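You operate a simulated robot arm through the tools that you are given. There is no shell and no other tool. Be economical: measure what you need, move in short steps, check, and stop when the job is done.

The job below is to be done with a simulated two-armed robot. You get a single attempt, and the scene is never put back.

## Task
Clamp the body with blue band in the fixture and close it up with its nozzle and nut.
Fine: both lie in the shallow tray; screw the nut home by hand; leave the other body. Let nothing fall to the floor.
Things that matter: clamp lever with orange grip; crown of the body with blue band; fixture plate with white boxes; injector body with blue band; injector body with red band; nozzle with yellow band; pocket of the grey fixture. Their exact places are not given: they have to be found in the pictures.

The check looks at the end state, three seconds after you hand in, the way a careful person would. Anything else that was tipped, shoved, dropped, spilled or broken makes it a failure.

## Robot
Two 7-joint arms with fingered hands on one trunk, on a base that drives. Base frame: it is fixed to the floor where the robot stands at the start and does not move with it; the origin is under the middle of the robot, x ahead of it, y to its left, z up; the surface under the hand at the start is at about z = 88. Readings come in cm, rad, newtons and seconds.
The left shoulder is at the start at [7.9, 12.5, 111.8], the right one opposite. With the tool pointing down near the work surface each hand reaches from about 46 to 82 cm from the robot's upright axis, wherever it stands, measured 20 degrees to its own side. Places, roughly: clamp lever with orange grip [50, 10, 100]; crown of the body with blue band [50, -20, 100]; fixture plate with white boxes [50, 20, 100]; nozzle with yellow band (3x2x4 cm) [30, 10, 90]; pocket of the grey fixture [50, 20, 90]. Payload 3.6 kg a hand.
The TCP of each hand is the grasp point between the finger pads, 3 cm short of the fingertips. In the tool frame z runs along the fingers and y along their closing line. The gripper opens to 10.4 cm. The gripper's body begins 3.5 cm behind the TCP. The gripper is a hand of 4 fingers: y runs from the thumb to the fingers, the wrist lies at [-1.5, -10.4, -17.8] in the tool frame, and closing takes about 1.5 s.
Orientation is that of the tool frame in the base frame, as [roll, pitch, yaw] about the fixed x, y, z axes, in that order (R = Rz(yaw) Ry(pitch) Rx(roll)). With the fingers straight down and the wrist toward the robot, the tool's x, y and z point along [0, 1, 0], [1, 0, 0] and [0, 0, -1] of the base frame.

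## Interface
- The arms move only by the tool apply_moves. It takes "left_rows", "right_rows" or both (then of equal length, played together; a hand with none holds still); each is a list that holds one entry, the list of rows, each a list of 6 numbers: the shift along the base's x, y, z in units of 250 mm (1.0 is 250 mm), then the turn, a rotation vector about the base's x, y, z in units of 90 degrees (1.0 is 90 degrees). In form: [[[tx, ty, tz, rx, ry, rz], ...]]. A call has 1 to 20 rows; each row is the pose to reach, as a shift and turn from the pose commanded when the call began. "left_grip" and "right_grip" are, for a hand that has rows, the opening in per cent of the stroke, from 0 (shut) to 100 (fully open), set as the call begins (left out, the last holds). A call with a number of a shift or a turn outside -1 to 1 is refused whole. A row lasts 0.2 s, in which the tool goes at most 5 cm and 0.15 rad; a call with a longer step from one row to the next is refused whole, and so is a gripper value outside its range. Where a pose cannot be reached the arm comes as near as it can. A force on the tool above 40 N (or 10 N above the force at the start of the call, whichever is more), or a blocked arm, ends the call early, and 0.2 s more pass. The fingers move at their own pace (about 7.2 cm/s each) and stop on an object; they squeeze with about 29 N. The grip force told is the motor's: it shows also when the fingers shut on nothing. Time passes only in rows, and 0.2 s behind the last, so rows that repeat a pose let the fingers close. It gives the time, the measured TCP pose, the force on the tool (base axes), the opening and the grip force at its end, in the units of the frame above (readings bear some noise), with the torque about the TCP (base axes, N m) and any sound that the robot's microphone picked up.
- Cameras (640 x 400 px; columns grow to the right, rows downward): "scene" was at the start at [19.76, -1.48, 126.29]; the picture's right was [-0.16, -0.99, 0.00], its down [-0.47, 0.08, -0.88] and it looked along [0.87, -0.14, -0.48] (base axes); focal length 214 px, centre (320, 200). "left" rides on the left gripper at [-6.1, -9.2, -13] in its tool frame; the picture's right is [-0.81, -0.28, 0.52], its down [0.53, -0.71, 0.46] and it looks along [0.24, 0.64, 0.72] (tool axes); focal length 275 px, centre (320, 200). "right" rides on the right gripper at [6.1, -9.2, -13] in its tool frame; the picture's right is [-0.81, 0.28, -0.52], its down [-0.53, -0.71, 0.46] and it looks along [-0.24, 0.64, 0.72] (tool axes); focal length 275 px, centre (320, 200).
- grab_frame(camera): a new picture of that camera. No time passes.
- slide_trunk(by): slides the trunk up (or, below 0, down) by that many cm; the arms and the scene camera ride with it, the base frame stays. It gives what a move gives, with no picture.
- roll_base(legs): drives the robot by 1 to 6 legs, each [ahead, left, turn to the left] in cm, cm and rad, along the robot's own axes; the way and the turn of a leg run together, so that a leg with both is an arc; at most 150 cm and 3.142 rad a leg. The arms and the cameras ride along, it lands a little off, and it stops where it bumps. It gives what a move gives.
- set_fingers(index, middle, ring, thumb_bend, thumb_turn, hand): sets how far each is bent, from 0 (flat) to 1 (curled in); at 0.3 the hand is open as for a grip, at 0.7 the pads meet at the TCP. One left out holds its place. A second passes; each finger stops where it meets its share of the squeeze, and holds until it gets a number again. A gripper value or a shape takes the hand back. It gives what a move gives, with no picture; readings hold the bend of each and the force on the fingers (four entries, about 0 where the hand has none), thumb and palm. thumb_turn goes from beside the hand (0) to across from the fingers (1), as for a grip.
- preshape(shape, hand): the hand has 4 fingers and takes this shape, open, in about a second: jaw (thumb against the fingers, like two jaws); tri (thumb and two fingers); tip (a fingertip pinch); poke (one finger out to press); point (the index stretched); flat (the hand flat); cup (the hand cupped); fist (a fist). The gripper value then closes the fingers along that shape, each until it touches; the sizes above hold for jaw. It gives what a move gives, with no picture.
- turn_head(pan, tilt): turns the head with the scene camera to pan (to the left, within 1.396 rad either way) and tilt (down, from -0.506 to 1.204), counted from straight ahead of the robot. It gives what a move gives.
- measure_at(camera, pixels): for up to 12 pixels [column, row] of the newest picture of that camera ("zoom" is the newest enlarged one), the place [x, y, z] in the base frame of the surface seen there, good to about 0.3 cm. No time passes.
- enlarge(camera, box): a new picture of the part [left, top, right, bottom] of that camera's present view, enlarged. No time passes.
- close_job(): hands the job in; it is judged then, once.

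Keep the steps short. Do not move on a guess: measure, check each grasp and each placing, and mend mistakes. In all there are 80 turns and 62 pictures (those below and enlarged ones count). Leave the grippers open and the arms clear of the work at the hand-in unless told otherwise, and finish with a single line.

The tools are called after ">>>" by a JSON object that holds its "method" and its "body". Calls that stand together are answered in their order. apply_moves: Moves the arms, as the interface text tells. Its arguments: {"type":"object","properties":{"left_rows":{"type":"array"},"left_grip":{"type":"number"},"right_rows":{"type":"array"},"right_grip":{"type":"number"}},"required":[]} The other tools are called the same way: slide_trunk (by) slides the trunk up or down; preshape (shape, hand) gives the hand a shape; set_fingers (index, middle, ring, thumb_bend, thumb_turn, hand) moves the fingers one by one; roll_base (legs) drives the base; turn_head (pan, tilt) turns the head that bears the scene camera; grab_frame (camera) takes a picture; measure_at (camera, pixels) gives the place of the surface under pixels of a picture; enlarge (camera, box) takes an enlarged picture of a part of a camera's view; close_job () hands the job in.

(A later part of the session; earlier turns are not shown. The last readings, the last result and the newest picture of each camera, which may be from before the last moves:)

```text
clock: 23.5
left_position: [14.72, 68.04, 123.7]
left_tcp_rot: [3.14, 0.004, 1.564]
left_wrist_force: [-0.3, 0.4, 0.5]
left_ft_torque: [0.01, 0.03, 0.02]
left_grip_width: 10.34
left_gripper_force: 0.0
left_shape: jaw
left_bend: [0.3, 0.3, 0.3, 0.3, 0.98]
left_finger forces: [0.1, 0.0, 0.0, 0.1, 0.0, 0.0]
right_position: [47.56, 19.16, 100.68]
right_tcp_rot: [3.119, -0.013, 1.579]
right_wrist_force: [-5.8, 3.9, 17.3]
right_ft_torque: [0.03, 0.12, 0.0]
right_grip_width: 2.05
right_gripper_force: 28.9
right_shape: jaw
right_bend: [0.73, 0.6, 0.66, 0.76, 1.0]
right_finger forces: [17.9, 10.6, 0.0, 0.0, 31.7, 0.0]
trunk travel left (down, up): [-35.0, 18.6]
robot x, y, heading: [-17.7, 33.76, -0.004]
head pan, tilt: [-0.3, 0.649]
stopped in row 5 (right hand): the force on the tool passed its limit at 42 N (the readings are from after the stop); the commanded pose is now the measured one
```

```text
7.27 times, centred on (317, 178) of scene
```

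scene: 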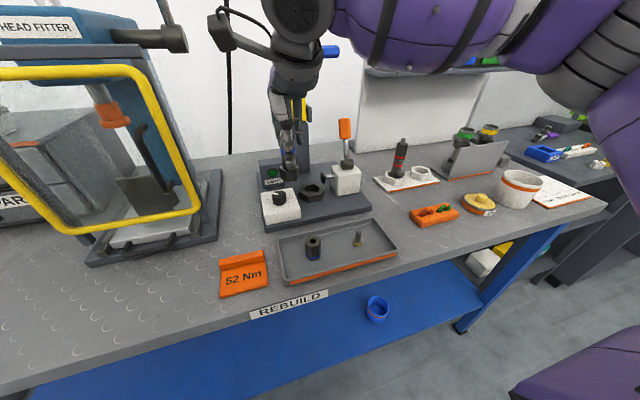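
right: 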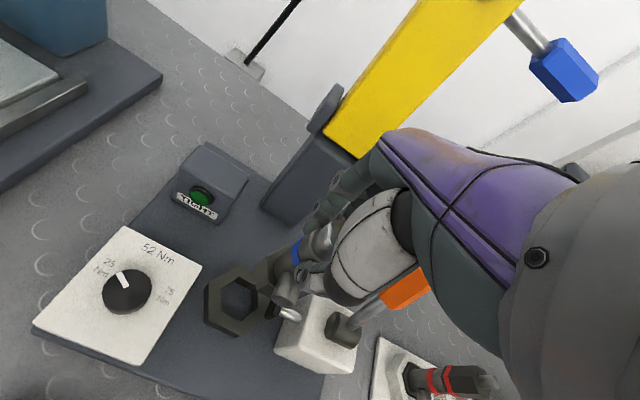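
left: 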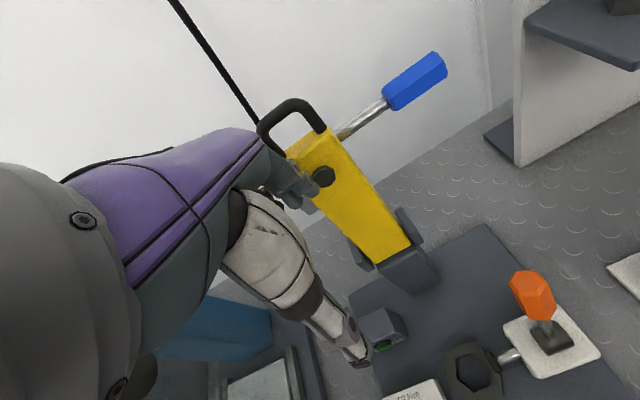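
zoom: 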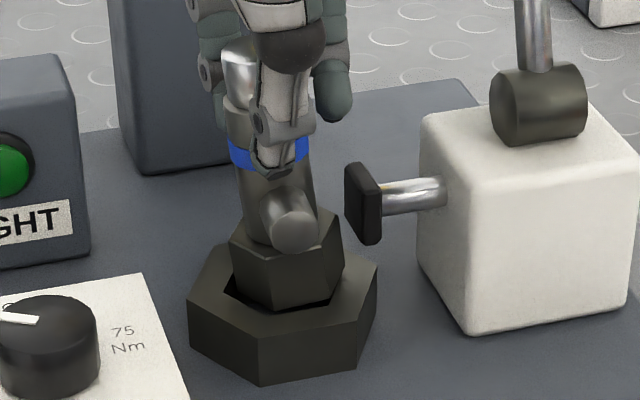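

The foot caught on the right rim and tilted. I lift 1.5 cm and look.

>>> {"method": "apply_moves", "body": {"right_rows": [[[0, 0, 0.02, 0, 0, 0], [0, 0, 0.04, 0, 0, 0], [0, 0, 0.06, 0, 0, 0], [0, 0, 0.06, 0, 0, 0]]]}}

>>> {"method": "enlarge", "body": {"camera": "scene", "box": [292, 140, 342, 205]}}

>>> {"method": "enlarge", "body": {"camera": "right", "box": [200, 190, 360, 340]}}

```text
clock: 24.5
left_position: [14.78, 68.18, 123.68]
left_tcp_rot: [3.14, 0.003, 1.561]
left_wrist_force: [-0.3, -0.1, -0.3]
left_ft_torque: [0.04, -0.01, 0.0]
left_grip_width: 10.36
left_gripper_force: 0.1
left_shape: jaw
left_bend: [0.3, 0.3, 0.3, 0.3, 0.98]
left_finger forces: [0.0, 0.0, 0.0, 0.0, 0.1, 0.1]
right_position: [47.45, 18.81, 101.78]
right_tcp_rot: [3.129, -0.009, 1.578]
right_wrist_force: [0.6, 0.3, -2.5]
right_ft_torque: [-0.02, 0.02, 0.01]
right_grip_width: 1.95
right_gripper_force: 28.6
right_shape: jaw
right_bend: [0.73, 0.6, 0.66, 0.76, 1.0]
right_finger forces: [17.7, 10.0, 0.0, 0.1, 25.0, 0.0]
trunk travel left (down, up): [-35.0, 18.6]
robot x, y, heading: [-17.66, 33.97, -0.007]
head pan, tilt: [-0.3, 0.649]
```

```text
6.15 times, centred on (317, 172) of scene
```

zoom: 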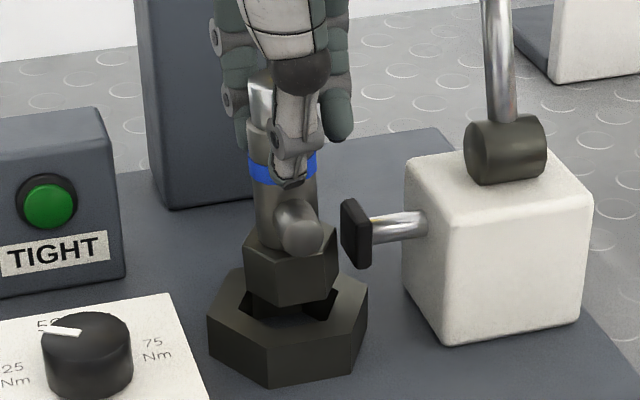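

```text
2.67 times, centred on (280, 265) of right
```

zoom: 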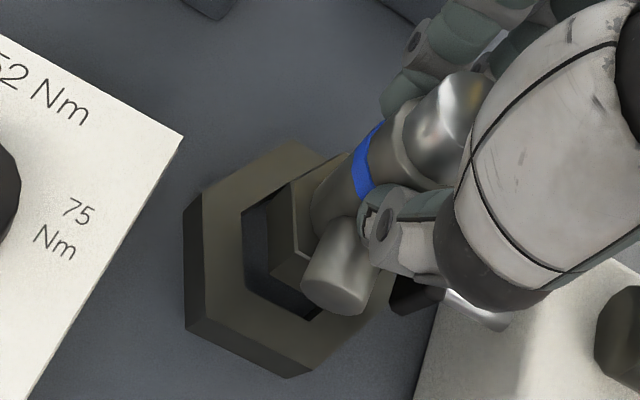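

>>> {"method": "enlarge", "body": {"camera": "right", "box": [235, 235, 345, 335]}}

>>> {"method": "measure_at", "body": {"camera": "right", "pixels": [[292, 258], [300, 275], [305, 283], [330, 244], [318, 290], [265, 260], [280, 305], [340, 235], [275, 285], [310, 262]]}}

```text
4.00 times, centred on (290, 285) of right
```

zoom: 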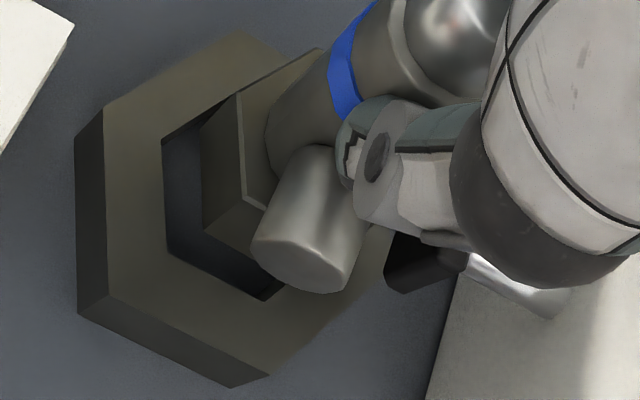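

```text
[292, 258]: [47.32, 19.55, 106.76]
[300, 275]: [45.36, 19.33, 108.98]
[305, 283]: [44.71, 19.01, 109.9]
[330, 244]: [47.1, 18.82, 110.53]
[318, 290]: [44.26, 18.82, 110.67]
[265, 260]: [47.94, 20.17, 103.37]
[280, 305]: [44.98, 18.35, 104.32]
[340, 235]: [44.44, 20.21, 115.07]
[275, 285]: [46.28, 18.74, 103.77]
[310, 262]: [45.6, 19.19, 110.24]
```

>>> {"method": "measure_at", "body": {"camera": "zoom", "pixels": [[206, 135], [208, 225], [235, 245], [158, 145], [163, 254], [262, 303], [220, 96], [240, 102], [246, 196], [315, 52], [107, 110], [110, 295]]}}

```text
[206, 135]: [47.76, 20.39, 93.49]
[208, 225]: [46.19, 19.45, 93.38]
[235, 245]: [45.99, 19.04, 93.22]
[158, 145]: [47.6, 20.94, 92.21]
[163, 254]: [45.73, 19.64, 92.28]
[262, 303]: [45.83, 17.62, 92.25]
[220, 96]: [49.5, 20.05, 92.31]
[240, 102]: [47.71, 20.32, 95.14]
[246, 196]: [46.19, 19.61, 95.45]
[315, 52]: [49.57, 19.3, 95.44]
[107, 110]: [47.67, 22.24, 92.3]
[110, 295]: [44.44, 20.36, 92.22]
```

Foot centre reads (47.8, 18.5) and the pocket (47.65, 18.7). The reaction pushed toward -x and +y, which agrees, and the body leans slightly. I tilt the hand about 1.7° and 1.2° to right the body, which also moves the foot over the pocket centre.

>>> {"method": "apply_moves", "body": {"right_rows": [[[0, 0, 0.008, 0.01, 0.006, 0], [0, 0, 0.008, 0.02, 0.013, 0], [0, 0, 0.008, 0.02, 0.013, 0]]]}}

>>> {"method": "enlarge", "body": {"camera": "right", "box": [235, 235, 345, 335]}}

>>> {"method": "measure_at", "body": {"camera": "zoom", "pixels": [[206, 135], [208, 225], [235, 245], [158, 145], [163, 254], [262, 303], [220, 96], [107, 110], [110, 295], [268, 372], [240, 36]]}}

>>> {"method": "enlarge", "body": {"camera": "scene", "box": [292, 140, 342, 205]}}

```text
clock: 25.3
left_position: [14.93, 68.11, 123.67]
left_tcp_rot: [3.14, 0.004, 1.561]
left_wrist_force: [-1.3, 0.2, -0.1]
left_ft_torque: [0.0, 0.01, -0.01]
left_grip_width: 10.35
left_gripper_force: 0.1
left_shape: jaw
left_bend: [0.3, 0.3, 0.3, 0.3, 0.98]
left_finger forces: [0.0, 0.1, 0.0, 0.1, 0.1, 0.0]
right_position: [47.65, 18.87, 101.97]
right_tcp_rot: [-3.136, -0.041, 1.575]
right_wrist_force: [0.3, 0.1, -2.7]
right_ft_torque: [0.0, 0.01, 0.0]
right_grip_width: 1.95
right_gripper_force: 29.0
right_shape: jaw
right_bend: [0.73, 0.6, 0.66, 0.76, 1.0]
right_finger forces: [17.7, 10.2, 0.0, 0.0, 25.0, 0.0]
trunk travel left (down, up): [-35.0, 18.6]
robot x, y, heading: [-17.71, 33.51, -0.01]
head pan, tilt: [-0.3, 0.649]
```

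```text
4.00 times, centred on (290, 285) of right
```

zoom: 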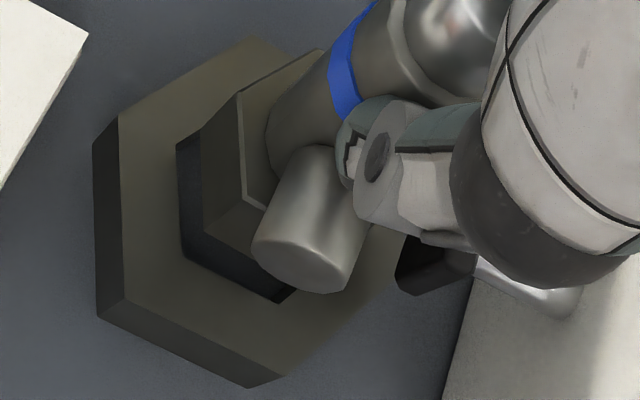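

```text
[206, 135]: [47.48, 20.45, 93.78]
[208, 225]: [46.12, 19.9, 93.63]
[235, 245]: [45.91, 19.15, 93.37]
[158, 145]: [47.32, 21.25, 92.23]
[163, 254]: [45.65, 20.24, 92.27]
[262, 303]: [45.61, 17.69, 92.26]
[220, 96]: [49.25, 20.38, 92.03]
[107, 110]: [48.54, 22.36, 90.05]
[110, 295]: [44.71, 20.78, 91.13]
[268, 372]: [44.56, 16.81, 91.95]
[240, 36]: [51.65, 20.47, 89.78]
```

```text
6.15 times, centred on (317, 172) of scene
```

zoom: 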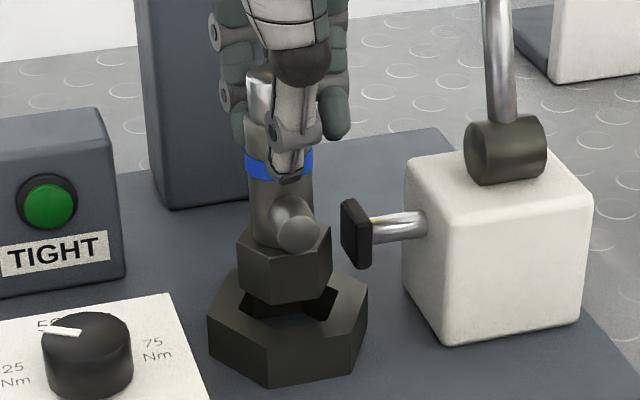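

The body now stands upright and the foot is centred over the pocket. I lower again, slowly.

>>> {"method": "apply_moves", "body": {"right_rows": [[[0, 0, -0.015, 0, 0, 0], [0, 0, -0.03, 0, 0, 0], [0, 0, -0.04, 0, 0, 0], [0, 0, -0.05, 0, 0, 0], [0, 0, -0.06, 0, 0, 0], [0, 0, -0.07, 0, 0, 0], [0, 0, -0.08, 0, 0, 0], [0, 0, -0.09, 0, 0, 0], [0, 0, -0.1, 0, 0, 0], [0, 0, -0.11, 0, 0, 0], [0, 0, -0.12, 0, 0, 0], [0, 0, -0.127, 0, 0, 0]]]}}

>>> {"method": "enlarge", "body": {"camera": "scene", "box": [292, 140, 342, 205]}}

```text
clock: 27.9
left_position: [14.84, 68.03, 123.74]
left_tcp_rot: [3.141, 0.002, 1.562]
left_wrist_force: [-0.7, 0.3, -0.2]
left_ft_torque: [0.01, 0.0, 0.0]
left_grip_width: 10.37
left_gripper_force: 0.0
left_shape: jaw
left_bend: [0.3, 0.3, 0.3, 0.3, 0.98]
left_finger forces: [0.1, 0.1, 0.1, 0.0, 0.0, 0.0]
right_position: [47.63, 18.7, 98.86]
right_tcp_rot: [-3.137, -0.043, 1.576]
right_wrist_force: [0.2, -1.0, 0.0]
right_ft_torque: [-0.02, 0.02, 0.05]
right_grip_width: 1.97
right_gripper_force: 28.8
right_shape: jaw
right_bend: [0.73, 0.6, 0.71, 0.76, 1.0]
right_finger forces: [17.6, 10.2, 0.8, 0.0, 25.2, 0.0]
trunk travel left (down, up): [-35.0, 18.6]
robot x, y, heading: [-17.78, 33.91, -0.009]
head pan, tilt: [-0.3, 0.649]
```

```text
6.15 times, centred on (317, 172) of scene
```

zoom: 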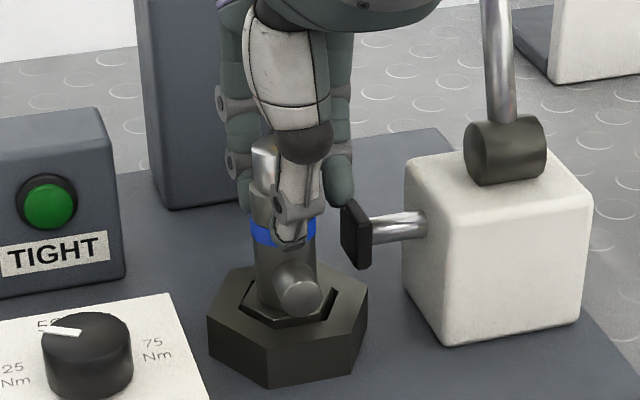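

The foot is seated in the pocket and the weight is off the hand. I open it and rise straight up.

>>> {"method": "apply_moves", "body": {"right_rows": [[[0, 0, 0, 0, 0, 0], [0, 0, 0, 0, 0, 0], [0, 0, 0, 0, 0, 0], [0, 0, 0, 0, 0, 0], [0, 0, 0, 0, 0, 0], [0, 0, 0.1, 0, 0, 0], [0, 0, 0.25, 0, 0, 0], [0, 0, 0.4, 0, 0, 0], [0, 0, 0.56, -0.02, -0.006, 0], [-0.2, 0, 0.7, -0.026, -0.008, 0], [-0.4, 0, 0.7, -0.026, -0.008, 0], [-0.4, 0, 0.7, -0.026, -0.008, 0]]], "right_grip": 100}}

>>> {"method": "enlarge", "body": {"camera": "scene", "box": [250, 100, 370, 220]}}

```text
refused: row 10 steps farther than a row can; nothing moved
```

```text
3.33 times, centred on (310, 160) of scene
```

zoom: 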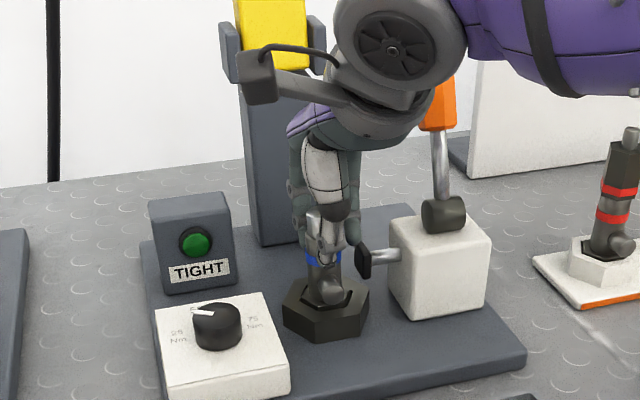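

One step was too long, so I shorten it and repeat.

>>> {"method": "apply_moves", "body": {"right_rows": [[[0, 0, 0, 0, 0, 0], [0, 0, 0, 0, 0, 0], [0, 0, 0, 0, 0, 0], [0, 0, 0, 0, 0, 0], [0, 0, 0, 0, 0, 0], [0, 0, 0.1, 0, 0, 0], [0, 0, 0.25, 0, 0, 0], [0, 0, 0.4, 0, 0, 0], [0, 0, 0.56, -0.02, -0.006, 0], [-0.1, 0, 0.64, -0.026, -0.008, 0], [-0.25, 0, 0.7, -0.026, -0.008, 0], [-0.4, 0, 0.7, -0.026, -0.008, 0], [-0.4, 0, 0.7, -0.026, -0.008, 0]]], "right_grip": 100}}

>>> {"method": "enlarge", "body": {"camera": "scene", "box": [270, 100, 370, 220]}}

```text
clock: 30.7
left_position: [14.89, 68.11, 123.73]
left_tcp_rot: [3.141, 0.004, 1.562]
left_wrist_force: [1.0, 0.3, 0.1]
left_ft_torque: [-0.01, 0.04, -0.01]
left_grip_width: 10.35
left_gripper_force: 0.1
left_shape: jaw
left_bend: [0.3, 0.3, 0.3, 0.3, 0.98]
left_finger forces: [0.0, 0.0, 0.0, 0.0, 0.1, 0.0]
right_position: [37.34, 18.87, 116.2]
right_tcp_rot: [3.135, 0.002, 1.578]
right_wrist_force: [0.3, -0.6, 0.4]
right_ft_torque: [0.02, 0.04, -0.02]
right_grip_width: 10.37
right_gripper_force: 0.0
right_shape: jaw
right_bend: [0.3, 0.3, 0.3, 0.3, 0.98]
right_finger forces: [0.0, 0.0, 0.0, 0.0, 0.0, 0.1]
trunk travel left (down, up): [-35.0, 18.6]
robot x, y, heading: [-17.97, 33.83, -0.01]
head pan, tilt: [-0.3, 0.649]
```

```text
3.33 times, centred on (320, 160) of scene
```

zoom: 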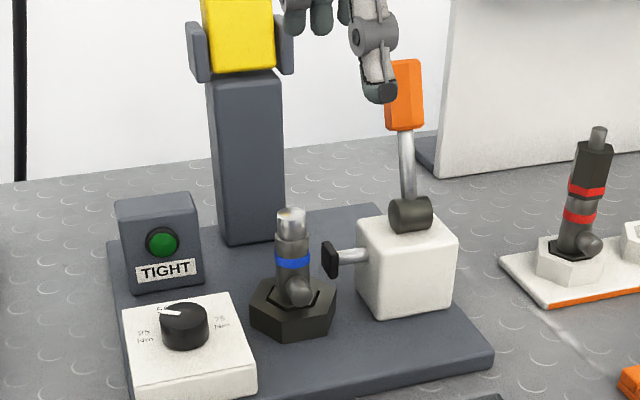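

The body stands upright and is released. Next is the clamp lever, so I look at it closely to find its hinge and swing direction.

>>> {"method": "enlarge", "body": {"camera": "scene", "box": [325, 110, 365, 205]}}

>>> {"method": "measure_at", "body": {"camera": "zoom", "pixels": [[330, 50], [330, 100], [345, 150], [350, 190], [350, 215], [325, 230], [385, 225], [340, 240], [220, 320], [240, 290], [300, 250], [330, 280]]}}

>>> {"method": "grab_frame", "body": {"camera": "right"}}

```text
4.21 times, centred on (345, 158) of scene
```

zoom: 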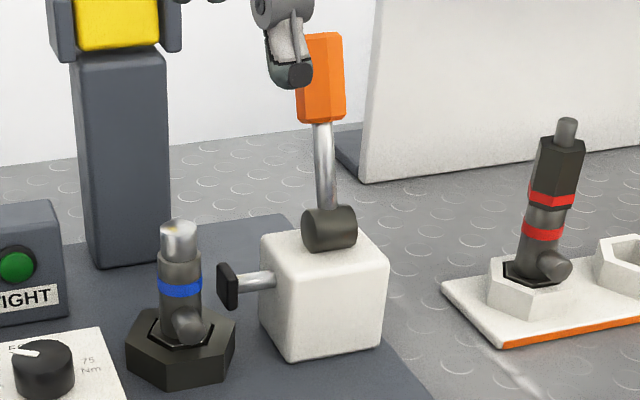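

```text
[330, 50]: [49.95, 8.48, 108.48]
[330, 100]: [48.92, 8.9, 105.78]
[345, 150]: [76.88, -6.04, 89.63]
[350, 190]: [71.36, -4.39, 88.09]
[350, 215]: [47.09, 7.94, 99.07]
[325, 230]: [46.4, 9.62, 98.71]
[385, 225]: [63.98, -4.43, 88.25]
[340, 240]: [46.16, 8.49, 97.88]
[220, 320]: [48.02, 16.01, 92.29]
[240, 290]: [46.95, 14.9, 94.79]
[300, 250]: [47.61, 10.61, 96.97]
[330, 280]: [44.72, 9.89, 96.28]
```

```text
25 pictures are left
```

right: 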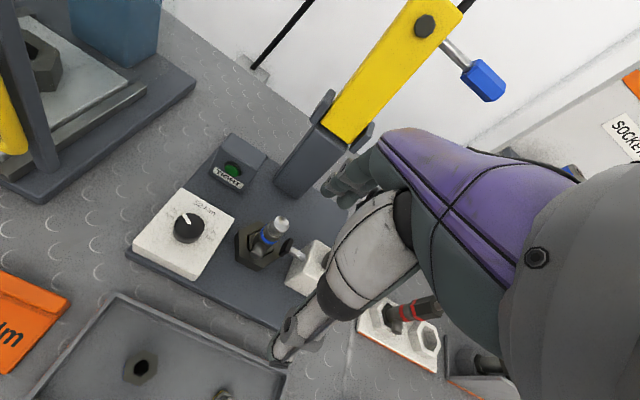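

The hub is near (47.4, 8.4, 98.3), its axis runs along y, and the lever leans back about 20°. So it should swing toward the robot. I put the open hand over the orange grip, thumb in front and fingers behind.

>>> {"method": "apply_moves", "body": {"right_rows": [[[0.13, -0.1, 0, 0, 0, 0], [0.26, -0.2, 0, 0, 0, 0], [0.4, -0.3, 0, 0, 0, 0], [0.53, -0.4, 0, 0, 0, 0], [0.53, -0.419, 0, 0, 0, 0], [0.53, -0.419, -0.1, 0, 0, 0], [0.53, -0.419, -0.2, 0, 0, 0], [0.53, -0.419, -0.3, 0, 0, 0], [0.53, -0.419, -0.3, 0, 0, 0]]]}}

>>> {"method": "enlarge", "body": {"camera": "scene", "box": [280, 70, 400, 210]}}

```text
clock: 32.7
left_position: [14.91, 68.12, 123.71]
left_tcp_rot: [3.139, 0.003, 1.563]
left_wrist_force: [-0.8, 0.0, 0.7]
left_ft_torque: [-0.01, 0.01, -0.02]
left_grip_width: 10.38
left_gripper_force: 0.1
left_shape: jaw
left_bend: [0.3, 0.3, 0.3, 0.3, 0.98]
left_finger forces: [0.0, 0.1, 0.1, 0.0, 0.0, 0.0]
right_position: [50.87, 8.36, 108.82]
right_tcp_rot: [3.134, -0.001, 1.576]
right_wrist_force: [-0.2, 0.0, 0.0]
right_ft_torque: [0.0, 0.04, -0.01]
right_grip_width: 10.4
right_gripper_force: 0.1
right_shape: jaw
right_bend: [0.3, 0.3, 0.3, 0.3, 0.98]
right_finger forces: [0.0, 0.0, 0.1, 0.1, 0.1, 0.0]
trunk travel left (down, up): [-35.0, 18.6]
robot x, y, heading: [-17.95, 33.98, -0.005]
head pan, tilt: [-0.3, 0.649]
```

```text
2.86 times, centred on (340, 140) of scene
```

zoom: 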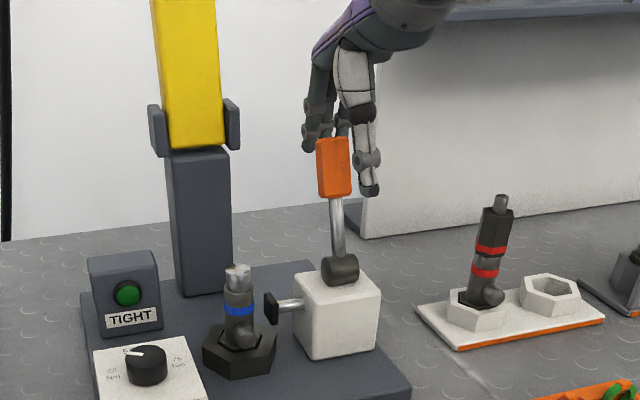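

The lever sits between thumb and fingers. I half-close the hand loosely and draw the lever a little toward the robot along its arc, watching the force.

>>> {"method": "apply_moves", "body": {"right_rows": [[[0, 0, 0, 0, 0, 0], [0, 0, 0, 0, 0, 0], [0, 0, 0, 0, 0, 0], [0, 0, 0, 0, 0, 0], [-0.03, 0, 0.01, 0, -0.02, 0], [-0.062, 0, 0.02, 0, -0.047, 0], [-0.1, 0, 0.025, 0, -0.07, 0], [-0.139, 0, 0.027, 0, -0.1, 0], [-0.178, 0, 0.025, 0, -0.13, 0], [-0.216, 0, 0.02, 0, -0.156, 0], [-0.25, 0, 0.01, 0, -0.18, 0], [-0.29, 0, 0, 0, -0.21, 0], [-0.29, 0, 0, 0, -0.21, 0]]], "right_grip": 38}}

>>> {"method": "enlarge", "body": {"camera": "scene", "box": [280, 70, 400, 210]}}

```text
clock: 35.5
left_position: [14.91, 68.05, 123.79]
left_tcp_rot: [3.137, 0.003, 1.561]
left_wrist_force: [0.5, 0.5, -0.3]
left_ft_torque: [-0.02, -0.02, -0.01]
left_grip_width: 10.37
left_gripper_force: 0.1
left_shape: jaw
left_bend: [0.3, 0.3, 0.3, 0.3, 0.98]
left_finger forces: [0.0, 0.0, 0.0, 0.1, 0.1, 0.1]
right_position: [43.51, 8.38, 108.65]
right_tcp_rot: [2.804, 0.002, 1.575]
right_wrist_force: [0.0, 0.5, 0.1]
right_ft_torque: [0.02, -0.03, -0.02]
right_grip_width: 4.02
right_gripper_force: 0.1
right_shape: jaw
right_bend: [0.74, 0.5, 0.47, 0.73, 1.0]
right_finger forces: [0.3, 0.0, 0.0, 0.0, 0.1, 0.1]
trunk travel left (down, up): [-35.0, 18.6]
robot x, y, heading: [-18.04, 33.94, -0.006]
head pan, tilt: [-0.3, 0.649]
```

```text
2.86 times, centred on (340, 140) of scene
```

zoom: 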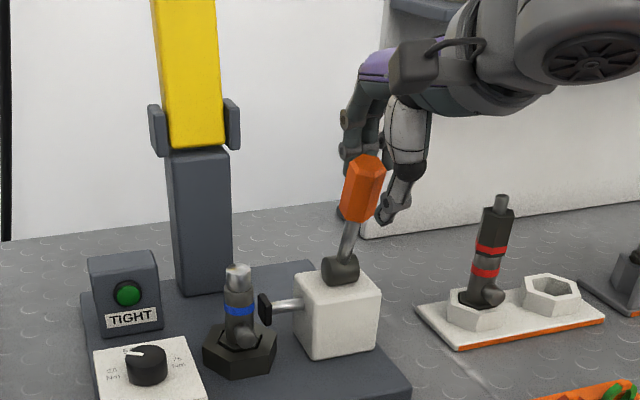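

The lever swings freely and the pad moves toward the body. I continue along the arc to about 60° forward.

>>> {"method": "apply_moves", "body": {"right_rows": [[[-0.033, 0, -0.015, 0, -0.039, 0], [-0.066, 0, -0.032, 0, -0.078, 0], [-0.098, 0, -0.053, 0, -0.117, 0], [-0.128, 0, -0.076, 0, -0.156, 0], [-0.157, 0, -0.102, 0, -0.194, 0], [-0.184, 0, -0.13, 0, -0.233, 0], [-0.208, 0, -0.161, 0, -0.27, 0], [-0.228, 0, -0.194, 0, -0.31, 0], [-0.228, 0, -0.194, 0, -0.31, 0]]]}}

>>> {"method": "enlarge", "body": {"camera": "scene", "box": [280, 70, 400, 210]}}

```text
clock: 37.5
left_position: [14.76, 68.05, 123.71]
left_tcp_rot: [3.141, 0.003, 1.56]
left_wrist_force: [-0.5, 0.0, 0.1]
left_ft_torque: [0.03, 0.05, 0.01]
left_grip_width: 10.36
left_gripper_force: 0.1
left_shape: jaw
left_bend: [0.3, 0.3, 0.3, 0.3, 0.98]
left_finger forces: [0.1, 0.1, 0.0, 0.0, 0.0, 0.0]
right_position: [39.65, 10.41, 105.55]
right_tcp_rot: [2.485, -0.009, 1.616]
right_wrist_force: [-0.2, 0.4, 0.3]
right_ft_torque: [0.0, 0.0, 0.0]
right_grip_width: 3.98
right_gripper_force: 0.1
right_shape: jaw
right_bend: [0.74, 0.5, 0.47, 0.73, 1.0]
right_finger forces: [0.0, 0.0, 0.0, 0.0, 0.0, 0.0]
right hand out of reach, approached as far as the arm can: row 6, 7, 8, 9
trunk travel left (down, up): [-35.0, 18.6]
robot x, y, heading: [-17.87, 33.69, -0.007]
head pan, tilt: [-0.3, 0.649]
```

```text
2.86 times, centred on (340, 140) of scene
```

zoom: 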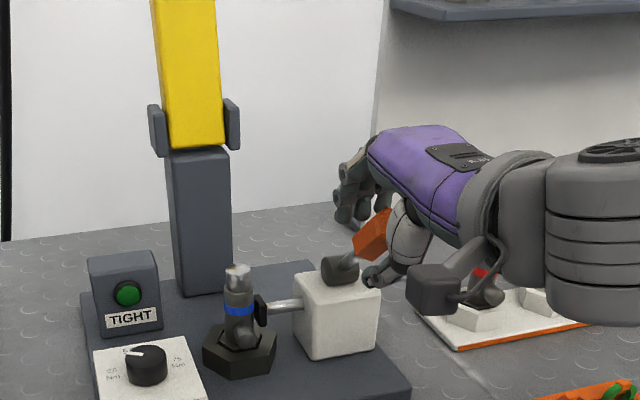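

The pad is at the body now and the arm is at its tilt limit. I withdraw along the fingers and straighten the hand, then press the lever down from above.

>>> {"method": "apply_moves", "body": {"right_rows": [[[0, 0, 0, 0, 0, 0], [-0.06, 0, 0.08, 0, 0, 0], [-0.12, 0, 0.16, 0, 0, 0], [-0.18, 0, 0.24, 0, 0, 0], [-0.2, 0, 0.32, 0, 0.08, 0], [-0.2, 0, 0.38, 0, 0.16, 0], [-0.2, 0, 0.42, 0, 0.24, 0], [-0.2, -0.02, 0.44, 0, 0.32, 0], [-0.2, -0.04, 0.44, 0, 0.4, 0], [-0.2, -0.08, 0.44, 0, 0.418, 0], [-0.2, -0.08, 0.44, 0, 0.418, 0]]], "right_grip": 60}}

>>> {"method": "enlarge", "body": {"camera": "scene", "box": [280, 70, 400, 210]}}

>>> {"method": "measure_at", "body": {"camera": "zoom", "pixels": [[340, 270], [370, 240], [395, 215], [355, 255], [372, 265], [265, 305], [240, 272]]}}

```text
clock: 39.9
left_position: [14.93, 68.03, 123.7]
left_tcp_rot: [3.139, 0.003, 1.562]
left_wrist_force: [-0.5, 0.4, -0.3]
left_ft_torque: [0.03, 0.02, 0.02]
left_grip_width: 10.37
left_gripper_force: 0.2
left_shape: jaw
left_bend: [0.3, 0.3, 0.3, 0.3, 0.98]
left_finger forces: [0.0, 0.1, 0.0, 0.0, 0.0, 0.1]
right_position: [34.37, 8.29, 116.38]
right_tcp_rot: [-3.141, -0.036, 1.602]
right_wrist_force: [0.1, -0.3, 0.4]
right_ft_torque: [0.01, 0.0, 0.0]
right_grip_width: 6.22
right_gripper_force: 0.0
right_shape: jaw
right_bend: [0.29, 0.41, 0.37, 0.65, 1.0]
right_finger forces: [0.0, 0.0, 0.0, 0.0, 0.0, 0.1]
trunk travel left (down, up): [-35.0, 18.6]
robot x, y, heading: [-17.66, 33.62, -0.009]
head pan, tilt: [-0.3, 0.649]
```

```text
2.86 times, centred on (340, 140) of scene
```

zoom: 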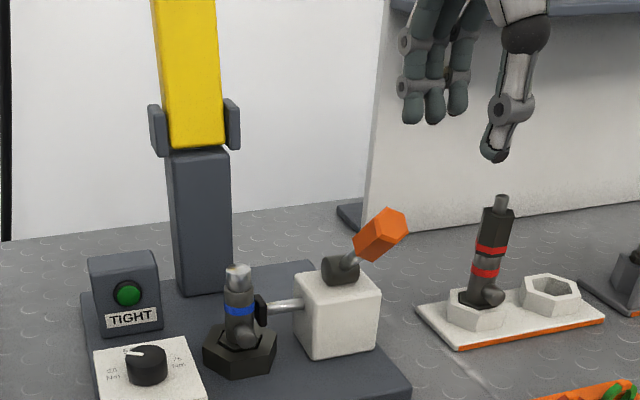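

```text
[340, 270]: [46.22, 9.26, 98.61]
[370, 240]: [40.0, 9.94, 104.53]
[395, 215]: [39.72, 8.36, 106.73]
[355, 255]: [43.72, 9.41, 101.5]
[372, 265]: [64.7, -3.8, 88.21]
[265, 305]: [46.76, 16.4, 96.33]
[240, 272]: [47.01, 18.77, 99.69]
```

The lever stands at about 47° forward, its end near (39.5, 8.6, 106.5), with the pad at the body. I close the hand and press the lever end down from above.

>>> {"method": "apply_moves", "body": {"right_rows": [[[0.05, 0, 0, -0.01, 0, -0.01], [0.1, 0.006, 0, -0.023, 0, -0.02], [0.15, 0.012, 0, -0.023, 0, -0.02], [0.2, 0.012, 0, -0.023, 0, -0.02], [0.2, 0.012, -0.04, -0.023, 0, -0.02], [0.2, 0.012, -0.1, -0.023, 0, -0.02], [0.2, 0.012, -0.16, -0.023, 0, -0.02], [0.2, 0.012, -0.2, -0.023, 0, -0.02], [0.2, 0.012, -0.23, -0.023, 0, -0.02], [0.195, 0.012, -0.26, -0.023, 0, -0.02], [0.19, 0.012, -0.29, -0.023, 0, -0.02], [0.185, 0.012, -0.32, -0.023, 0, -0.02], [0.18, 0.012, -0.35, -0.023, 0, -0.02], [0.175, 0.012, -0.38, -0.023, 0, -0.02]]], "right_grip": 0}}

>>> {"method": "enlarge", "body": {"camera": "scene", "box": [280, 90, 400, 210]}}

```text
clock: 42.9
left_position: [14.54, 68.05, 123.81]
left_tcp_rot: [3.135, 0.003, 1.562]
left_wrist_force: [0.6, 0.1, 0.8]
left_ft_torque: [0.01, -0.01, 0.01]
left_grip_width: 10.37
left_gripper_force: 0.1
left_shape: jaw
left_bend: [0.3, 0.3, 0.3, 0.3, 0.98]
left_finger forces: [0.1, 0.0, 0.0, 0.1, 0.0, 0.0]
right_position: [38.51, 8.91, 108.13]
right_tcp_rot: [3.121, -0.001, 1.57]
right_wrist_force: [-19.5, -2.4, 16.7]
right_ft_torque: [-0.1, 0.48, -0.03]
right_grip_width: 0.0
right_gripper_force: 28.6
right_shape: jaw
right_bend: [0.7, 0.7, 0.7, 0.47, 1.0]
right_finger forces: [0.1, 0.1, 0.0, 0.0, 0.0, 0.0]
trunk travel left (down, up): [-35.0, 18.6]
robot x, y, heading: [-17.71, 33.79, -0.008]
head pan, tilt: [-0.3, 0.649]
stopped in row 14 (right hand): the force on the tool passed its limit at 45 N (the readings are from after the stop); the commanded pose is now the measured one
```

```text
3.33 times, centred on (340, 150) of scene
```

zoom: 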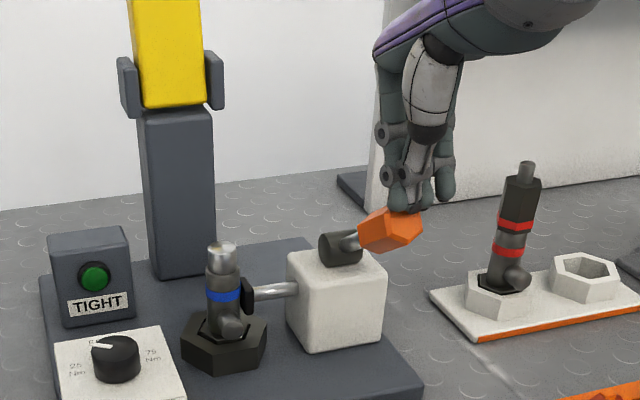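

The lever went lower and then stopped hard at 45 N, and the pad is on the body. I lift off and see whether it stays.

>>> {"method": "apply_moves", "body": {"right_rows": [[[0, 0, 0.08, 0, 0, 0], [0, 0, 0.2, 0, 0, 0], [-0.1, 0, 0.32, 0, 0.013, 0], [-0.2, 0, 0.34, 0, 0.013, 0], [-0.2, 0, 0.34, 0, 0.013, 0]]]}}

>>> {"method": "enlarge", "body": {"camera": "scene", "box": [290, 120, 370, 210]}}

>>> {"method": "measure_at", "body": {"camera": "zoom", "pixels": [[340, 205], [320, 195], [370, 185], [395, 195], [290, 190], [350, 195], [370, 210], [400, 175], [170, 255], [140, 195], [150, 280]]}}

```text
clock: 44.1
left_position: [14.78, 68.16, 123.61]
left_tcp_rot: [3.14, 0.002, 1.561]
left_wrist_force: [0.1, 0.1, -0.4]
left_ft_torque: [0.01, 0.01, 0.03]
left_grip_width: 10.35
left_gripper_force: 0.0
left_shape: jaw
left_bend: [0.3, 0.3, 0.3, 0.3, 0.98]
left_finger forces: [0.0, 0.1, 0.0, 0.1, 0.1, 0.0]
right_position: [33.9, 8.87, 116.26]
right_tcp_rot: [-3.134, 0.001, 1.568]
right_wrist_force: [0.9, 0.6, -0.7]
right_ft_torque: [0.01, -0.03, 0.01]
right_grip_width: 0.0
right_gripper_force: 29.3
right_shape: jaw
right_bend: [0.7, 0.7, 0.7, 0.48, 1.0]
right_finger forces: [0.0, 0.0, 0.0, 0.0, 0.1, 0.1]
trunk travel left (down, up): [-35.0, 18.6]
robot x, y, heading: [-17.91, 34.02, -0.007]
head pan, tilt: [-0.3, 0.649]
```

```text
4.44 times, centred on (330, 165) of scene
```

zoom: 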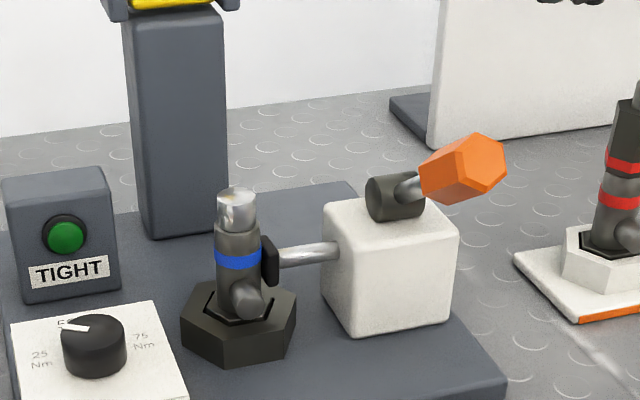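

```text
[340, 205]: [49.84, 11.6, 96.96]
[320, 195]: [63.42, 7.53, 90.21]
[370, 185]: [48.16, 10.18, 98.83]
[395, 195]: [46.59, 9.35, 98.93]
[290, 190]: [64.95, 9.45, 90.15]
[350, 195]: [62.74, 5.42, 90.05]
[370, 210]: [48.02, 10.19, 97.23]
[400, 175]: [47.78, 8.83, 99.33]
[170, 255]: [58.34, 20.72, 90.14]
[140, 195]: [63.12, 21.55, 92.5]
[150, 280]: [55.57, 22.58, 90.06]
```

>>> {"method": "measure_at", "body": {"camera": "zoom", "pixels": [[408, 188], [440, 180], [460, 160], [490, 160], [445, 160], [475, 190], [270, 260], [305, 255], [237, 200], [237, 262], [235, 310], [238, 290]]}}

```text
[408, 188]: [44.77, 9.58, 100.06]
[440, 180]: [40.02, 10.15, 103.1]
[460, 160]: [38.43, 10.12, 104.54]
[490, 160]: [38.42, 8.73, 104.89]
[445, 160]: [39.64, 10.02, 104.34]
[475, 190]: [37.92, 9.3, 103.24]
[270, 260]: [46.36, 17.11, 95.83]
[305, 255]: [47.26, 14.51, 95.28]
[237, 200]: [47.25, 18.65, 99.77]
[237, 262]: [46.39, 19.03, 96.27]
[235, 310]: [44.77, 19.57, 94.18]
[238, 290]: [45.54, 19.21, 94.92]
```

The lever stayed at about 60° and the pad is against the body. I press the very end once more to make sure it is at its stop.

>>> {"method": "apply_moves", "body": {"right_rows": [[[0.1, 0, -0.06, 0, 0, 0], [0.165, 0, -0.16, 0, 0, 0], [0.165, 0, -0.28, 0, 0, 0], [0.165, 0, -0.31, 0, 0, 0], [0.165, 0, -0.33, 0, 0, 0], [0.163, 0, -0.35, 0, 0, 0], [0.16, 0, -0.37, 0, 0, 0], [0.157, 0, -0.39, 0, 0, 0], [0.155, 0, -0.41, 0, 0, 0], [0.155, 0, -0.43, 0, 0, 0]]]}}

>>> {"method": "enlarge", "body": {"camera": "scene", "box": [290, 120, 370, 210]}}

```text
clock: 46.0
left_position: [14.53, 68.01, 123.83]
left_tcp_rot: [3.135, 0.004, 1.559]
left_wrist_force: [0.5, 0.7, 0.0]
left_ft_torque: [-0.01, 0.02, 0.01]
left_grip_width: 10.35
left_gripper_force: 0.0
left_shape: jaw
left_bend: [0.3, 0.3, 0.3, 0.3, 0.98]
left_finger forces: [0.1, 0.0, 0.1, 0.1, 0.1, 0.0]
right_position: [37.68, 8.85, 107.19]
right_tcp_rot: [3.132, -0.002, 1.567]
right_wrist_force: [-17.3, -3.7, 17.2]
right_ft_torque: [-0.21, 0.25, -0.19]
right_grip_width: 0.01
right_gripper_force: 29.1
right_shape: jaw
right_bend: [0.7, 0.7, 0.7, 0.47, 1.0]
right_finger forces: [0.0, 47.2, 0.1, 0.0, 0.0, 0.1]
trunk travel left (down, up): [-35.0, 18.6]
robot x, y, heading: [-17.82, 33.52, -0.01]
head pan, tilt: [-0.3, 0.649]
stopped in row 9 (right hand): the force on the tool passed its limit at 43 N (the readings are from after the stop); the commanded pose is now the measured one
```

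```text
4.44 times, centred on (330, 165) of scene
```

zoom: 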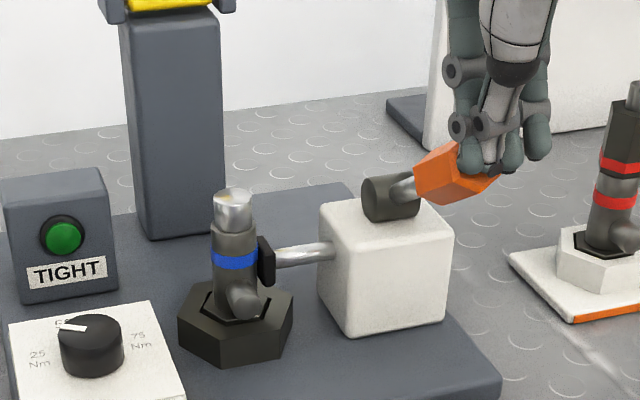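

The force read along the lever, so I was pressing on its end cap. I lift and press farther in on the grip's upper face at x≈41.6.

>>> {"method": "apply_moves", "body": {"right_rows": [[[0, 0, 0.05, 0, 0, 0], [0.04, 0, 0.09, 0, 0, 0], [0.1, 0.005, 0.09, 0, 0, 0], [0.156, 0.005, 0.07, 0, 0, 0], [0.156, 0.005, 0.03, 0, 0, 0], [0.156, 0.005, 0, 0, 0, 0], [0.156, 0.005, -0.02, 0, 0, 0], [0.156, 0.005, -0.04, 0, 0, 0], [0.154, 0.005, -0.06, 0, 0, 0], [0.15, 0.005, -0.08, 0, 0, 0], [0.146, 0.005, -0.1, 0, 0, 0], [0.142, 0.005, -0.12, 0, 0, 0], [0.14, 0.005, -0.14, 0, 0, 0]]]}}

>>> {"method": "enlarge", "body": {"camera": "scene", "box": [290, 120, 370, 210]}}

```text
clock: 48.1
left_position: [14.81, 68.05, 123.73]
left_tcp_rot: [3.14, 0.002, 1.562]
left_wrist_force: [0.2, -0.4, -0.1]
left_ft_torque: [0.0, -0.03, -0.02]
left_grip_width: 10.35
left_gripper_force: 0.1
left_shape: jaw
left_bend: [0.3, 0.3, 0.3, 0.3, 0.98]
left_finger forces: [0.1, 0.0, 0.0, 0.1, 0.0, 0.1]
right_position: [42.14, 9.1, 106.27]
right_tcp_rot: [3.115, -0.004, 1.57]
right_wrist_force: [2.7, 1.5, 7.3]
right_ft_torque: [-0.02, -0.08, 0.03]
right_grip_width: 0.01
right_gripper_force: 29.6
right_shape: jaw
right_bend: [0.7, 0.7, 0.7, 0.5, 1.0]
right_finger forces: [0.0, 0.0, 0.0, 0.1, 0.1, 0.0]
trunk travel left (down, up): [-35.0, 18.6]
robot x, y, heading: [-17.73, 33.96, -0.004]
head pan, tilt: [-0.3, 0.649]
stopped in row 10 (right hand): the force on the tool passed its limit at 43 N (the readings are from after the stop); the commanded pose is now the measured one
```

```text
4.44 times, centred on (330, 165) of scene
```

zoom: 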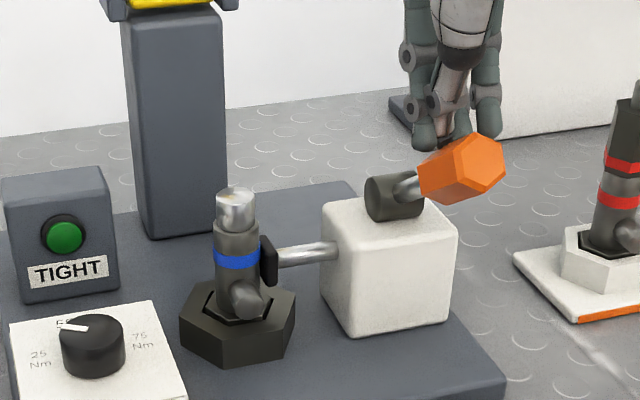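

The lever did not move under a proper press, so it is at its stop and the body is clamped. Now the nozzle: I raise the hand, move over the tray and look.

>>> {"method": "apply_moves", "body": {"right_rows": [[[0, 0, 0.1, 0, 0, 0], [-0.02, 0, 0.22, 0, 0.01, 0], [-0.15, 0.07, 0.22, 0, 0.017, 0], [-0.27, 0.15, 0.22, 0, 0.017, 0], [-0.36, 0.25, 0.2, 0, 0.017, 0], [-0.36, 0.28, 0.16, 0, 0.017, 0], [-0.36, 0.28, 0.16, 0, 0.017, 0]]], "right_grip": 45}}

>>> {"method": "grab_frame", "body": {"camera": "right"}}

```text
clock: 49.7
left_position: [14.78, 68.1, 123.8]
left_tcp_rot: [3.139, 0.003, 1.562]
left_wrist_force: [-0.6, 0.8, -0.3]
left_ft_torque: [0.02, -0.03, 0.0]
left_grip_width: 10.36
left_gripper_force: 0.1
left_shape: jaw
left_bend: [0.3, 0.3, 0.3, 0.3, 0.98]
left_finger forces: [0.0, 0.0, 0.0, 0.1, 0.1, 0.1]
right_position: [33.05, 15.9, 110.27]
right_tcp_rot: [-3.137, -0.006, 1.572]
right_wrist_force: [0.2, -0.5, 0.7]
right_ft_torque: [-0.04, 0.0, 0.0]
right_grip_width: 4.64
right_gripper_force: 0.1
right_shape: jaw
right_bend: [0.74, 0.47, 0.43, 0.71, 1.0]
right_finger forces: [0.0, 0.0, 0.1, 0.1, 0.0, 0.1]
trunk travel left (down, up): [-35.0, 18.6]
robot x, y, heading: [-17.54, 33.6, -0.01]
head pan, tilt: [-0.3, 0.649]
```

```text
16 pictures are left
```

right: 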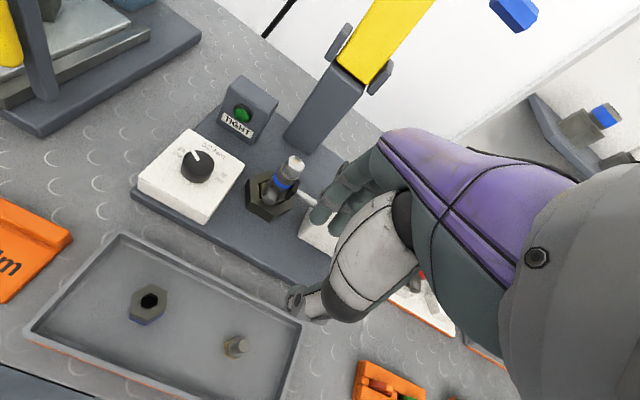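

>>> {"method": "measure_at", "body": {"camera": "right", "pixels": [[240, 346], [244, 342], [232, 350], [229, 343], [236, 340], [245, 347], [149, 300], [137, 308], [297, 330], [270, 395], [150, 368], [290, 166]]}}

>>> {"method": "enlarge", "body": {"camera": "right", "box": [110, 275, 270, 375]}}

>>> {"method": "measure_at", "body": {"camera": "zoom", "pixels": [[516, 278], [500, 290], [480, 278], [494, 262], [530, 275], [480, 300], [155, 103], [125, 100], [190, 105], [155, 70], [150, 135]]}}

```text
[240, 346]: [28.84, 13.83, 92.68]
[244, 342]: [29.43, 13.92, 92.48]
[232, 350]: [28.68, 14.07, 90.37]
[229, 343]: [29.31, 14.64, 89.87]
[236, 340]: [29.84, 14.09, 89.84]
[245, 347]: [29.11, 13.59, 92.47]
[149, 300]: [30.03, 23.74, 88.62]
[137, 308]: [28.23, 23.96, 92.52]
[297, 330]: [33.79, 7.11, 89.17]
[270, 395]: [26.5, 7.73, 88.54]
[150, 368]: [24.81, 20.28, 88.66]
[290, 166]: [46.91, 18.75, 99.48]
```

```text
4.00 times, centred on (190, 325) of right
```

zoom: 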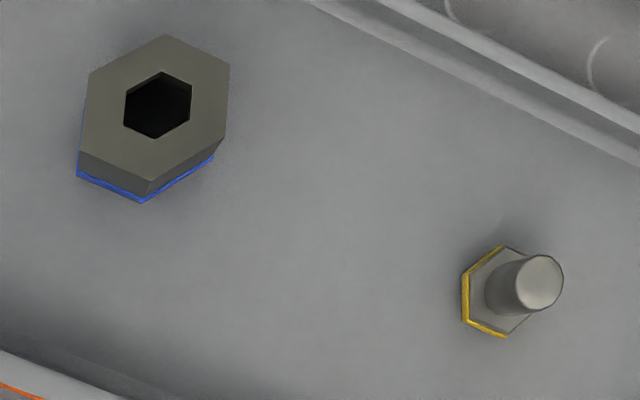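

```text
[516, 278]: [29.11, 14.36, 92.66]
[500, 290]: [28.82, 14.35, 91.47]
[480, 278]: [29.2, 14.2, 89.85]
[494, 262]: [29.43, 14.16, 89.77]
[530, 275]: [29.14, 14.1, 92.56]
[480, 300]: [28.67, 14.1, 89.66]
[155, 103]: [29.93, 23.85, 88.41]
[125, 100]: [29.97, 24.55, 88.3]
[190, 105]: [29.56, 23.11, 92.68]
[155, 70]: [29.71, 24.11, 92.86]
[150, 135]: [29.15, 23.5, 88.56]
```

Nozzle axis ≈ (29.05, 13.75), top z 92.6, tray floor 88.6. I descend over it half-open, to TCP z 92.5.

>>> {"method": "apply_moves", "body": {"right_rows": [[[-0.08, -0.044, -0.05, 0, 0, 0], [-0.16, -0.086, -0.15, 0, 0, 0], [-0.16, -0.086, -0.3, 0, 0, 0], [-0.16, -0.086, -0.45, 0, 0, 0], [-0.16, -0.086, -0.56, 0, 0, 0], [-0.16, -0.086, -0.64, 0, 0, 0], [-0.16, -0.086, -0.69, 0, 0, 0], [-0.16, -0.086, -0.71, 0, 0, 0], [-0.16, -0.086, -0.71, 0, 0, 0]]]}}

>>> {"method": "enlarge", "body": {"camera": "right", "box": [200, 180, 400, 360]}}

>>> {"method": "measure_at", "body": {"camera": "zoom", "pixels": [[300, 200], [280, 220], [320, 180], [260, 240], [340, 160]]}}

```text
clock: 51.7
left_position: [14.84, 68.0, 123.66]
left_tcp_rot: [3.139, 0.003, 1.562]
left_wrist_force: [0.5, 0.3, -0.8]
left_ft_torque: [0.01, 0.01, 0.0]
left_grip_width: 10.39
left_gripper_force: 0.1
left_shape: jaw
left_bend: [0.3, 0.3, 0.3, 0.3, 0.98]
left_finger forces: [0.0, 0.0, 0.1, 0.0, 0.0, 0.0]
right_position: [29.07, 13.97, 92.38]
right_tcp_rot: [-3.139, -0.004, 1.569]
right_wrist_force: [0.6, -0.4, 0.4]
right_ft_torque: [0.0, -0.02, 0.04]
right_grip_width: 4.66
right_gripper_force: 0.0
right_shape: jaw
right_bend: [0.74, 0.47, 0.43, 0.71, 1.0]
right_finger forces: [0.0, 0.0, 0.0, 0.1, 0.0, 0.0]
trunk travel left (down, up): [-35.0, 18.6]
robot x, y, heading: [-17.71, 34.12, -0.009]
head pan, tilt: [-0.3, 0.649]
```

```text
2.22 times, centred on (300, 270) of right
```

zoom: 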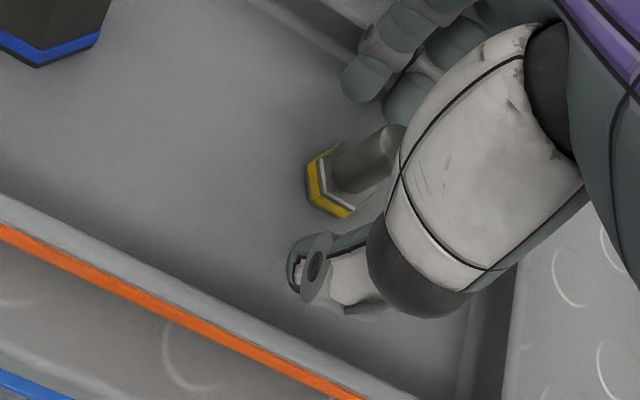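

```text
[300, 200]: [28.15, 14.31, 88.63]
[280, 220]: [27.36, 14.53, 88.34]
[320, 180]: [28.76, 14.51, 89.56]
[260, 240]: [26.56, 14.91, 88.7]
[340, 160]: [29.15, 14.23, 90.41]
```

The nozzle tip is between thumb and fingers. I close on it, then lift a little.

>>> {"method": "apply_moves", "body": {"right_rows": [[[0, 0, 0, 0, 0, 0], [0, 0, 0, 0, 0, 0], [0, 0, 0, 0, 0, 0], [0, 0, 0, 0, 0, 0], [0, 0, 0, 0, 0, 0], [0, 0, 0, 0, 0, 0], [0, 0, 0, 0, 0, 0], [0, 0, 0.05, 0, 0, 0], [0, 0, 0.12, 0, 0, 0], [0, 0, 0.2, 0, 0, 0], [0, 0, 0.2, 0, 0, 0]]], "right_grip": 0}}

>>> {"method": "enlarge", "body": {"camera": "right", "box": [240, 180, 380, 320]}}

```text
clock: 54.1
left_position: [14.97, 67.9, 123.8]
left_tcp_rot: [3.14, 0.002, 1.561]
left_wrist_force: [0.4, -0.3, 1.1]
left_ft_torque: [0.01, 0.01, 0.01]
left_grip_width: 10.37
left_gripper_force: 0.1
left_shape: jaw
left_bend: [0.3, 0.3, 0.3, 0.3, 0.98]
left_finger forces: [0.0, 0.0, 0.0, 0.0, 0.0, 0.0]
right_position: [29.24, 13.96, 97.57]
right_tcp_rot: [-3.137, -0.004, 1.568]
right_wrist_force: [-0.1, 0.2, -0.6]
right_ft_torque: [-0.02, 0.01, 0.0]
right_grip_width: 0.79
right_gripper_force: 28.8
right_shape: jaw
right_bend: [0.72, 0.64, 0.7, 0.75, 1.0]
right_finger forces: [12.7, 10.4, 0.0, 0.0, 26.5, 0.0]
trunk travel left (down, up): [-35.0, 18.6]
robot x, y, heading: [-17.66, 34.1, -0.009]
head pan, tilt: [-0.3, 0.649]
```

```text
2.86 times, centred on (310, 250) of right
```

zoom: 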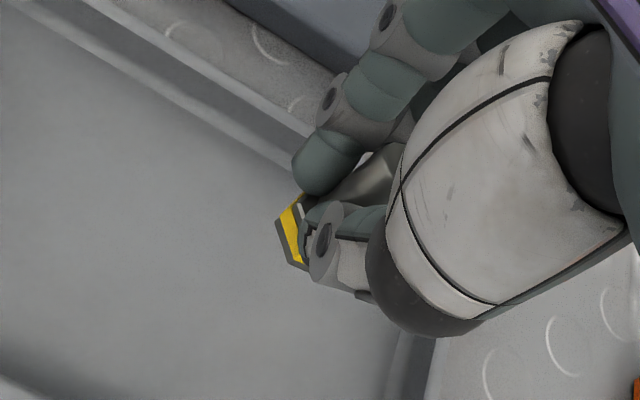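

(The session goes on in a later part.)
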